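You operate a simulated robot arm through the tools that you are given. There is no shell and no other tool. Be economical: measure what you need, move in short steps, check, and stop when the job is done.

The job below is to be done with a simulated robot arm. You get a single attempt, and the scene is never put back.

TASK
Put the orange tub on the stiff card sheet.

The check looks at the end state, three seconds after you hand in, the way a careful person would. Anything else that was tipped, shoved, dropped, spilled or broken makes it a failure. Flat cloth is picked up by pressing the open fingertips on it (5 to 10 N) and closing them slowly along it; thin cloth reads only 2 to 8 mm in the jaws.

THE ROBOT
A 7-joint arm with a two-finger parallel gripper, fixed in place. Base frame: the origin is at the foot of the arm, x ahead of it, y to its left, z up; the work surface is at about z = 0. Readings come in mm, rad, newtons and seconds.
With the tool pointing down near the work surface it reaches from about 240 to 620 mm from the base axis. Its first joint turns from -1.152 to 1.152 rad. Payload 2.6 kg.
The tool frame sits at the grasp point between the pads (the TCP): z along the fingers, y along the line on which they close. The tips reach 30 mm beyond it. The gripper opens to 94 mm. The fingers are 28 mm wide and 10 mm thick; the gripper's body (50 by 96 mm) begins 55 mm behind the TCP.
Orientation is that of the tool frame in the base frame, as a unit quaternion [w, x, y, z]. With the fingers straight down and closing along the base's y, the tool's x points along the base's -x, its y along +y and its z along -z.

THE INTERFACE
- The arm moves only by the tool send_rows. Its argument "deltas" is a list of rows, each an object of numbers (a shift or turn left out is 0, a gripper value left out holds the last): "dx", "dy", "dz": the shift along the tool's x, y, z in units of 30 mm (1.0 is 30 mm); "ax", "ay", "az": the turn, a rotation vector about the tool's x, y, z in units of 8 degrees (1.0 is 8 degrees); "fingers": the finger opening in m, from 0 to 0.094. In form: [{"dx": .., "dy": .., "dz": .., "ax": .., "ay": .., "az": .., "fingers": ..}, ...]. A call has 1 to 8 rows; each row shifts and turns the commanded pose from where the row before left it, along the tool's axes as they then stand. A call with a number of a shift or a turn outside -1 to 1 is refused whole. A row lasts 0.2 s, in which the tool goes at most 50 mm and 0.15 rad; a call with a longer step from one row to the next is refused whole, and so is a gripper value outside its range. A pose out of reach is approached as far as the arm can. The call stops where the force on the tool passes 40 N (or 10 N more than at its start, if that is more) or the arm is blocked; 0.2 s more then pass. The fingers move at their own pace (about 72 mm/s each) and stop on an object; they squeeze with about 44 N. The grip force told is the motor's: it shows also when the fingers shut on nothing. Time passes only in rows, and 0.2 s behind the last, so rows that do not move let the fingers close. It gives the time, the measured TCP pose, the force on the tool (base axes), the opening and the grip force at its end, in the units of the frame above (readings bear some noise).
- Cameras (640 x 400 px; columns grow to the right, rows downward): "scene" is fixed at [54.1, 447.3, 552.8]; the picture's right is [-0.51, -0.86, 0.00], its down [-0.53, 0.32, -0.79] and it looks along [0.67, -0.40, -0.62] (base axes); focal length 342 px, centre (320, 200). "wrist" rides on the gripper at [76, 14, -102] in the tool frame; the picture's right is [-0.18, 0.98, 0.00], its down [-0.75, -0.14, -0.64] and it looks along [-0.63, -0.12, 0.77] (tool axes); focal length 243 px, centre (320, 200). There is no depth. A picture from a camera that has moved, and an enlarged one, comes with that camera's place and axes in the base frame and with its lens. The place of the scene camera against the robot may be out by one fixed shift of up to 18 mm in any direction.
- get_image(camera): a new picture of that camera. The clock stands still meanwhile.
- inspect(camera, box): a new picture of the part [left, top, right, bottom] of that camera's present view, enlarged. The clock stands still meanwhile.
- sign_off(): hands the job in; it is judged then, once.

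Go step by step. Nothing tells you positions but the pictures and the camera data: compare them with the known pose of the tool, close in by small moves and look again before you grip or let go. The budget is 90 turns and 38 pictures, counting those below and the enlarged ones. Unless the task says otherwise, let go and move clear before handing in, and close with one line.

The tools are called after "Call:" as name(argument=value, ...) on one line, values as JSON. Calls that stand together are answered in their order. send_rows: Moves the arm, as the interface text tells. Its arguments: {"type":"object","properties":{"deltas":{"type":"array","items":{"type":"object","properties":{"dx":{"type":"number"},"dy":{"type":"number"},"dz":{"type":"number"},"ax":{"type":"number"},"ay":{"type":"number"},"az":{"type":"number"},"fingers":{"type":"number"}}}}},"required":["deltas"]} The other tools are called the same way: get_image (camera) takes a picture; inspect (camera, box) takes an enlarged picture of a part of a camera's view; sign_off () hands the job in.

At the start:

```text
clock: 0.0
tool_pos: [392.7, 21.5, 225.7]
tool_rot: [0.0, -0.001, 1.0, 0.0]
ft_force: [0.4, -0.7, -0.8]
grip_width: 93.8
gripper_force: 0.1
```

scene: 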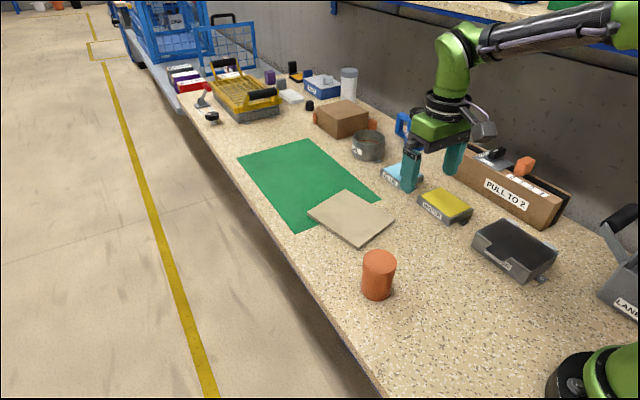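
wrist: 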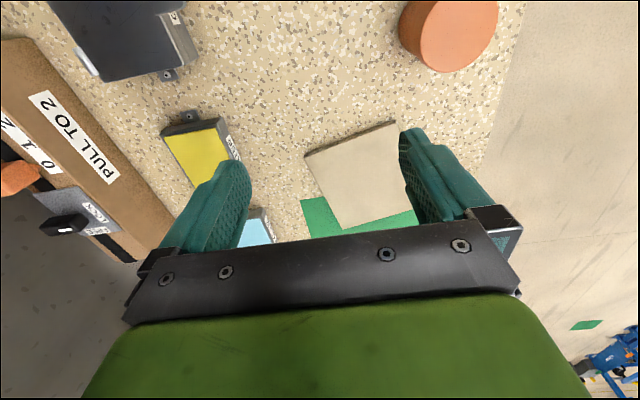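

The orange tub stands near (352, 140) and a beige sheet lies on a green one near (550, 60). I'll look closer to tell which of the two is the stiff card.

Call:
inspect(camera="scene", box=[220, 120, 480, 320])

Call:
inspect(camera="wrist", box=[280, 0, 540, 250])

```text
2.00 times, centred on (350, 220) of scene
camera zoom: at [54.1, 447.3, 552.8], right [-0.51, -0.86, 0.0], down [-0.53, 0.32, -0.79], along [0.67, -0.4, -0.62], focal length 684 px, centre (260, 160)
```

zoom: 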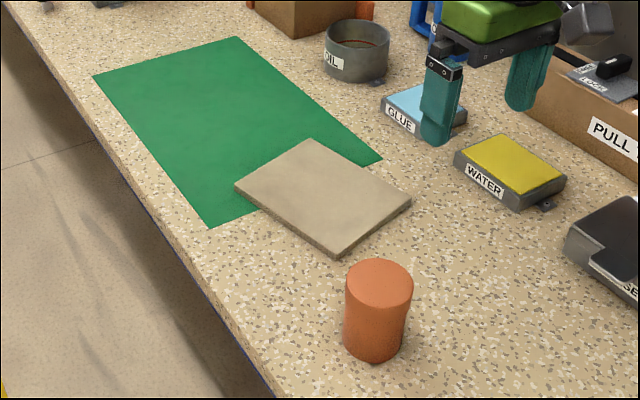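

```text
1.60 times, centred on (410, 125) of wrist
camera zoom: at [317.1, 36.7, 327.5], right [0.18, 0.98, 0.0], down [0.75, -0.14, 0.64], along [0.63, -0.12, -0.77], focal length 388 px, centre (176, 320)
```

zoom: 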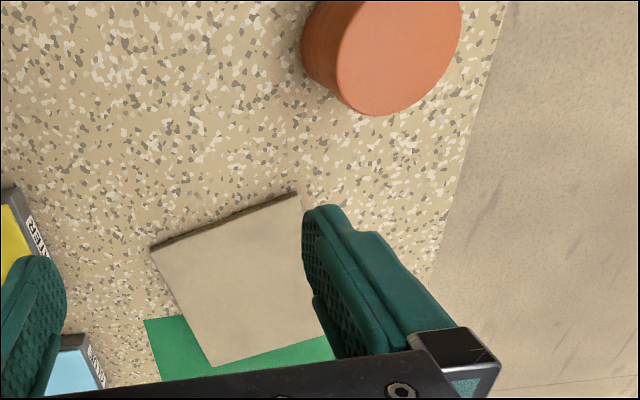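

The beige sheet has some thickness and the green one is thin, so either could be the card. I'll move closer to the sheets with the wrist camera to judge the material.

Call:
send_rows(deltas=[{"dx": -1, "dy": 0.4, "dz": 0.6, "fingers": 0.094}, {"dx": -1, "dy": 0.4, "dz": 0.6}, {"dx": -1, "dy": 0.4, "dz": 0.6}, {}])

Call:
get_image(camera="wrist")

```text
clock: 1.0
tool_pos: [483.7, 57.7, 171.6]
tool_rot: [-0.001, 0.0, 1.0, 0.001]
ft_force: [0.0, 0.2, 0.1]
grip_width: 93.8
gripper_force: 0.1
```

```text
33 pictures are left
camera wrist: at [409.0, 72.6, 273.4], right [0.18, 0.98, 0.0], down [0.75, -0.14, 0.64], along [0.63, -0.12, -0.77], focal length 243 px, centre (320, 200)
```

wrist: 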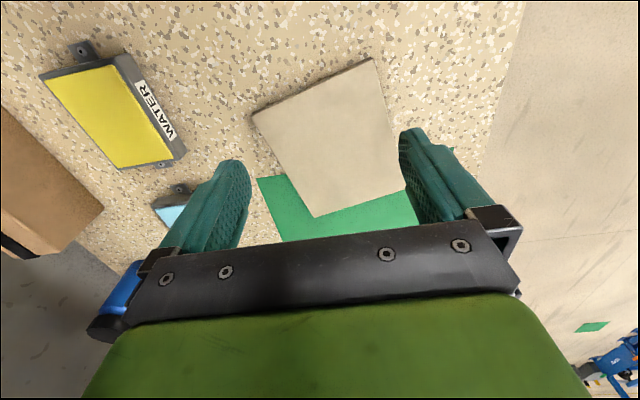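

Call:
inspect(camera="wrist", box=[240, 50, 430, 240])

Call:
inspect(camera="scene", box=[300, 180, 400, 250])

Call:
inspect(camera="scene", box=[230, 130, 330, 240])

```text
2.11 times, centred on (335, 145) of wrist
camera zoom: at [409.0, 72.6, 273.4], right [0.18, 0.98, 0.0], down [0.75, -0.14, 0.64], along [0.63, -0.12, -0.77], focal length 511 px, centre (288, 316)
```

zoom: 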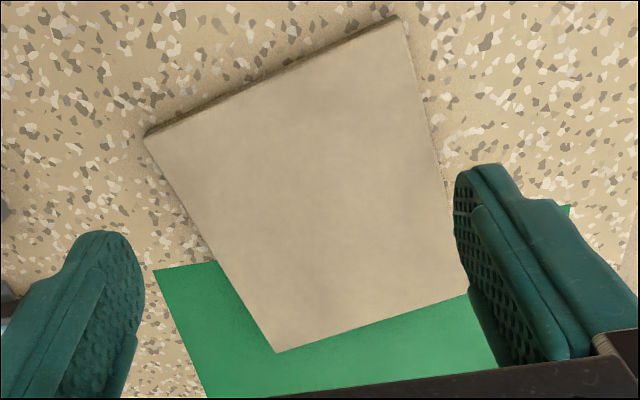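

```text
5.71 times, centred on (350, 215) of scene
camera zoom: at [54.1, 447.3, 552.8], right [-0.51, -0.86, 0.0], down [-0.53, 0.32, -0.79], along [0.67, -0.4, -0.62], focal length 1954 px, centre (149, 114)
```

zoom: 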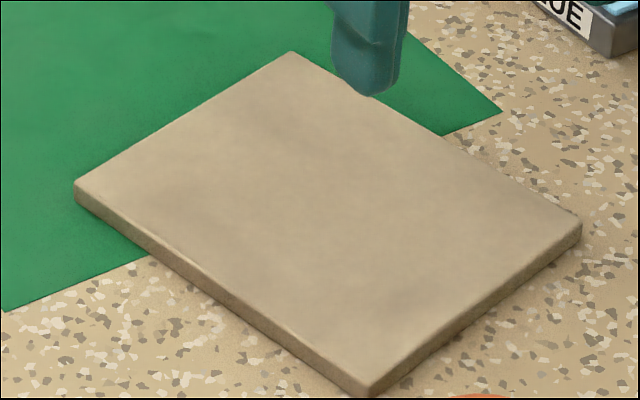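

```text
3.64 times, centred on (280, 185) of scene
camera zoom: at [54.1, 447.3, 552.8], right [-0.51, -0.86, 0.0], down [-0.53, 0.32, -0.79], along [0.67, -0.4, -0.62], focal length 1243 px, centre (466, 254)
```

zoom: 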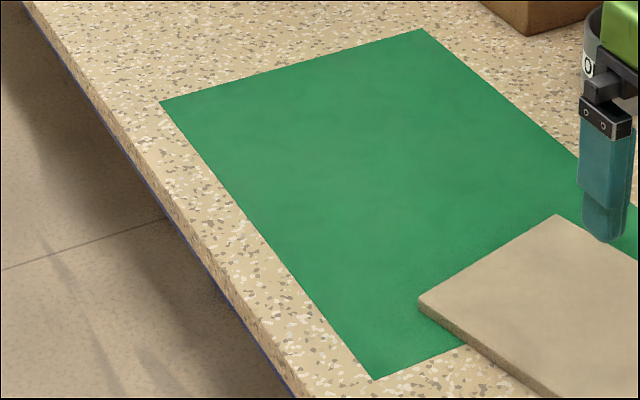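

The beige piece is a stiff, flat board of about 9 mm lying partly over the thin green cloth. I take the beige one to be the card, and next I go back over the tub to measure it.

Call:
send_rows(deltas=[{"dx": 0.91, "dy": 0.456, "dz": -0.3}, {"dx": 0.91, "dy": 0.456, "dz": -0.3}, {"dx": 0.91, "dy": 0.456, "dz": -0.3}, {"dx": 0.91, "dy": 0.456}, {"dx": 0.91, "dy": 0.456}, {"dx": 0.91, "dy": 0.456}, {}])

Call:
get_image(camera="wrist")

```text
clock: 2.6
tool_pos: [318.9, 141.5, 199.0]
tool_rot: [0.0, -0.001, 1.0, 0.0]
ft_force: [1.0, -0.3, 0.4]
grip_width: 94.1
gripper_force: 0.2
```

```text
29 pictures are left
camera wrist: at [244.3, 155.8, 300.6], right [0.18, 0.98, 0.0], down [0.75, -0.14, 0.64], along [0.63, -0.12, -0.77], focal length 243 px, centre (320, 200)
```

wrist: 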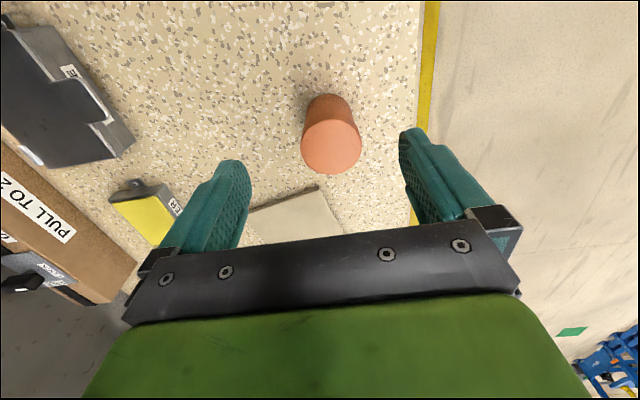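

The tub's top centre comes out near (361, 144), about 77 mm high and 60 mm across. I'll centre over it and come down to just above the rim before looking again.

Call:
send_rows(deltas=[{"dx": -0.7, "dy": 0.05}, {"dx": -0.7, "dy": 0.05}, {"dz": 1}, {"dz": 1}, {}])

Call:
get_image(camera="wrist")

Call:
get_image(camera="scene")

```text
clock: 3.8
tool_pos: [364.2, 144.1, 138.8]
tool_rot: [0.0, 0.0, 1.0, -0.001]
ft_force: [-0.8, 0.2, -0.3]
grip_width: 94.1
gripper_force: 0.1
```

```text
28 pictures are left
camera wrist: at [287.5, 158.5, 240.1], right [0.18, 0.98, 0.0], down [0.75, -0.14, 0.64], along [0.63, -0.12, -0.77], focal length 243 px, centre (320, 200)
```

wrist: 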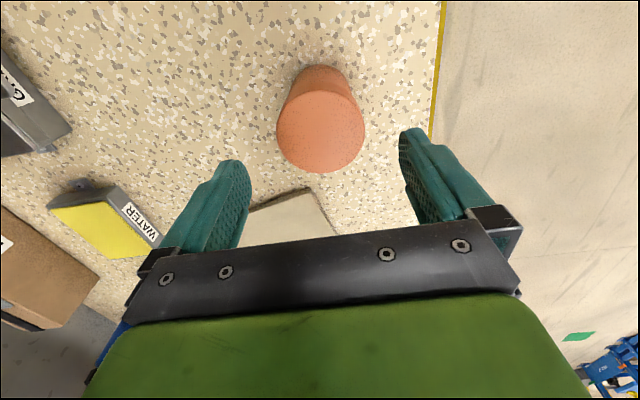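

```text
27 pictures are left
```

scene: 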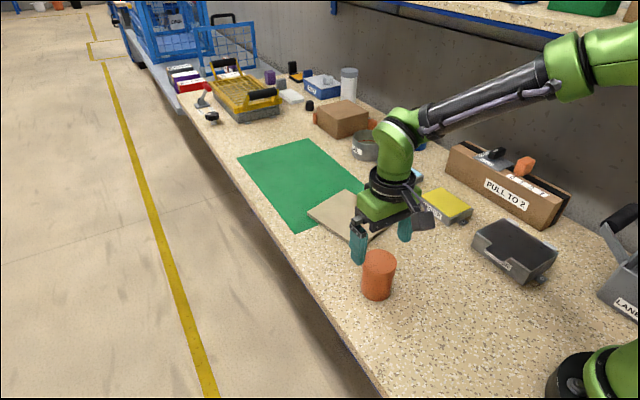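

The tub top measures (360, 144.5), centred between the fingers within about 4 mm. I'll correct x, descend around it to z ≈ 45 and close.

Call:
send_rows(deltas=[{"dx": 0.12}, {"dz": 0.8}, {"dz": 0.8}, {"dz": 0.8}, {"dz": 0.7}, {}])

Call:
send_rows(deltas=[{"fingers": 0.05}, {}, {}, {}])

Call:
get_image(camera="scene")

```text
clock: 5.2
tool_pos: [357.8, 143.1, 44.0]
tool_rot: [0.001, 0.001, 1.0, 0.0]
ft_force: [-0.1, 0.6, 0.8]
grip_width: 94.0
gripper_force: 0.0
```

```text
clock: 6.2
tool_pos: [357.4, 142.4, 44.3]
tool_rot: [0.001, -0.001, 1.0, 0.0]
ft_force: [0.0, -0.1, -0.5]
grip_width: 60.7
gripper_force: 44.4
```

```text
26 pictures are left
```

scene: 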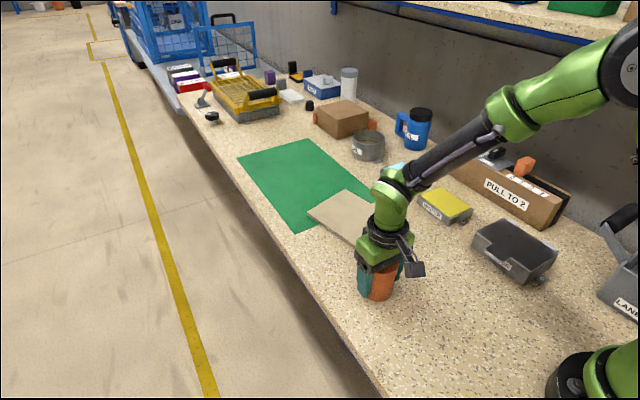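

The tub is held at 60.7 mm width. The card's corners put its centre near (558, 65), so I'll lift, carry the tub there and look.

Call:
send_rows(deltas=[{"dz": -0.6}, {"dz": -0.8}, {"dz": -0.8}, {}])

Call:
send_rows(deltas=[{"dx": -0.9, "dy": -0.37}, {"dx": -0.9, "dy": -0.37}, {"dx": -0.9, "dy": -0.37}, {"dx": -0.9, "dy": -0.37}, {"dx": -0.9, "dy": -0.37}, {"dx": -0.9, "dy": -0.37}, {"dx": -0.9, "dy": -0.37}, {}])

Call:
get_image(camera="scene")

Call:
get_image(camera="wrist")

```text
clock: 7.2
tool_pos: [356.3, 143.5, 111.6]
tool_rot: [0.0, 0.0, 1.0, -0.001]
ft_force: [-0.1, -0.3, -2.5]
grip_width: 60.6
gripper_force: 43.6
```

```text
clock: 9.0
tool_pos: [544.7, 64.9, 110.5]
tool_rot: [0.0, 0.0, 1.0, 0.0]
ft_force: [0.1, 0.0, -1.7]
grip_width: 60.1
gripper_force: 44.1
```

```text
25 pictures are left
```

scene: 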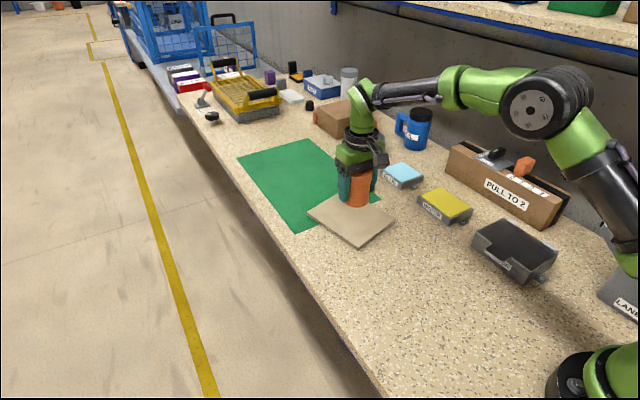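

```text
24 pictures are left
camera wrist: at [469.9, 79.1, 213.0], right [0.18, 0.98, 0.0], down [0.75, -0.14, 0.64], along [0.63, -0.12, -0.77], focal length 243 px, centre (320, 200)
```

wrist: 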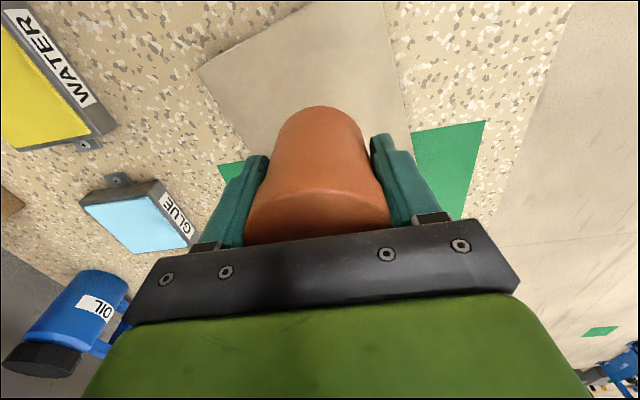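

The tub hangs above the card's middle, tub axis near (547, 65). I'll lower it most of the way, then creep down until contact shows.

Call:
send_rows(deltas=[{"dz": 0.6}, {"dz": 0.6}, {"dz": 0.4}, {}])

Call:
inspect(camera="scene", box=[290, 130, 420, 250])

```text
clock: 10.0
tool_pos: [546.6, 64.6, 62.4]
tool_rot: [0.0, 0.0, 1.0, -0.001]
ft_force: [0.6, 0.6, -2.9]
grip_width: 60.2
gripper_force: 44.6
```

```text
3.33 times, centred on (355, 190) of scene
camera zoom: at [54.1, 447.3, 552.8], right [-0.51, -0.86, 0.0], down [-0.53, 0.32, -0.79], along [0.67, -0.4, -0.62], focal length 1140 px, centre (203, 233)
```

zoom: 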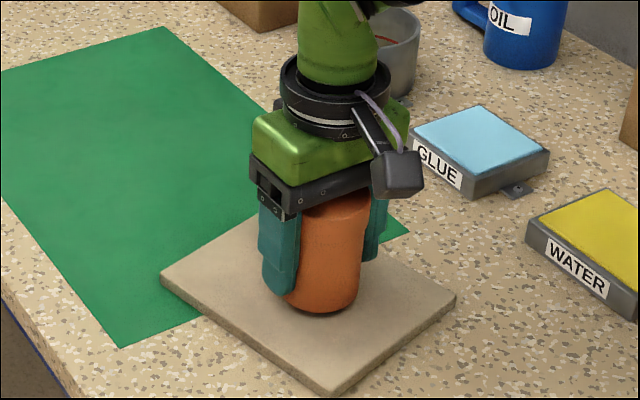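

Call:
send_rows(deltas=[{"dz": 0.1}, {"dz": 0.1}, {}])

Call:
send_rows(deltas=[{"dz": 0.07}, {}])

```text
clock: 10.8
tool_pos: [546.4, 66.4, 57.5]
tool_rot: [0.0, 0.0, 1.0, 0.0]
ft_force: [0.0, 0.3, -2.9]
grip_width: 60.2
gripper_force: 44.2
```

```text
clock: 11.4
tool_pos: [545.6, 64.6, 55.3]
tool_rot: [0.002, 0.0, 1.0, 0.001]
ft_force: [-2.4, -1.1, 8.0]
grip_width: 60.5
gripper_force: 43.8
```

Contact shows at z ≈ 55 with 8 N upward, so the tub is standing on the card. I'll open the fingers and rise straight up.

Call:
send_rows(deltas=[{"dz": -0.03, "fingers": 0.07}, {"fingers": 0.094}, {}, {}])

Call:
send_rows(deltas=[{"dz": -0.5}, {"dz": -0.8}, {"dz": -1}, {"dz": -1}, {"dz": -1}, {}])

Call:
send_rows(deltas=[{"dx": 1}, {"dx": 1}, {"dx": 1}, {"dx": 1}, {}])

Call:
get_image(camera="scene")

Call:
inspect(camera="scene", box=[290, 130, 420, 250])

```text
clock: 12.4
tool_pos: [545.4, 65.4, 56.6]
tool_rot: [0.0, 0.0, 1.0, 0.0]
ft_force: [-0.8, 0.2, -0.5]
grip_width: 94.4
gripper_force: 0.0
```

```text
clock: 13.8
tool_pos: [545.8, 64.3, 184.9]
tool_rot: [0.0, 0.001, 1.0, 0.0]
ft_force: [-0.9, 0.6, 0.1]
grip_width: 93.9
gripper_force: 0.1
```

```text
clock: 15.0
tool_pos: [426.3, 65.1, 183.9]
tool_rot: [0.0, -0.001, 1.0, -0.001]
ft_force: [-0.2, -0.1, -0.1]
grip_width: 93.8
gripper_force: 0.0
```

```text
22 pictures are left
```

scene: 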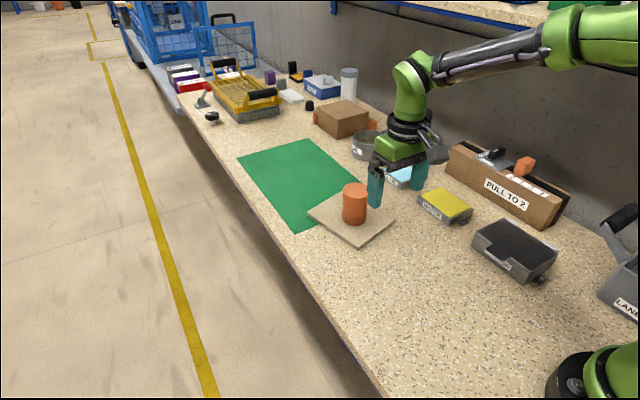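

```text
3.33 times, centred on (355, 190) of scene
camera zoom: at [54.0, 447.3, 552.8], right [-0.51, -0.86, 0.0], down [-0.53, 0.32, -0.79], along [0.67, -0.4, -0.62], focal length 1140 px, centre (203, 233)
```

zoom: 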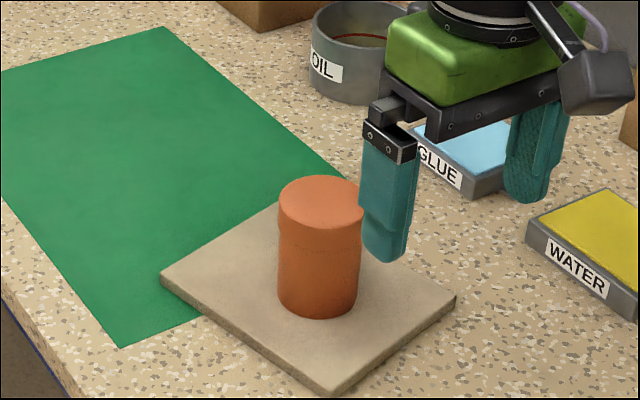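

The tub stands upright in the middle of the card. The card hasn't moved, nothing else was disturbed, and the arm is clear, so I'm handing in.

Call:
sign_off()

```text
The job is handed in.
```

The orange tub is standing upright on the beige board, which I took to be the stiff card sheet rather than the thin green one; I've let go, moved the arm clear and handed in.
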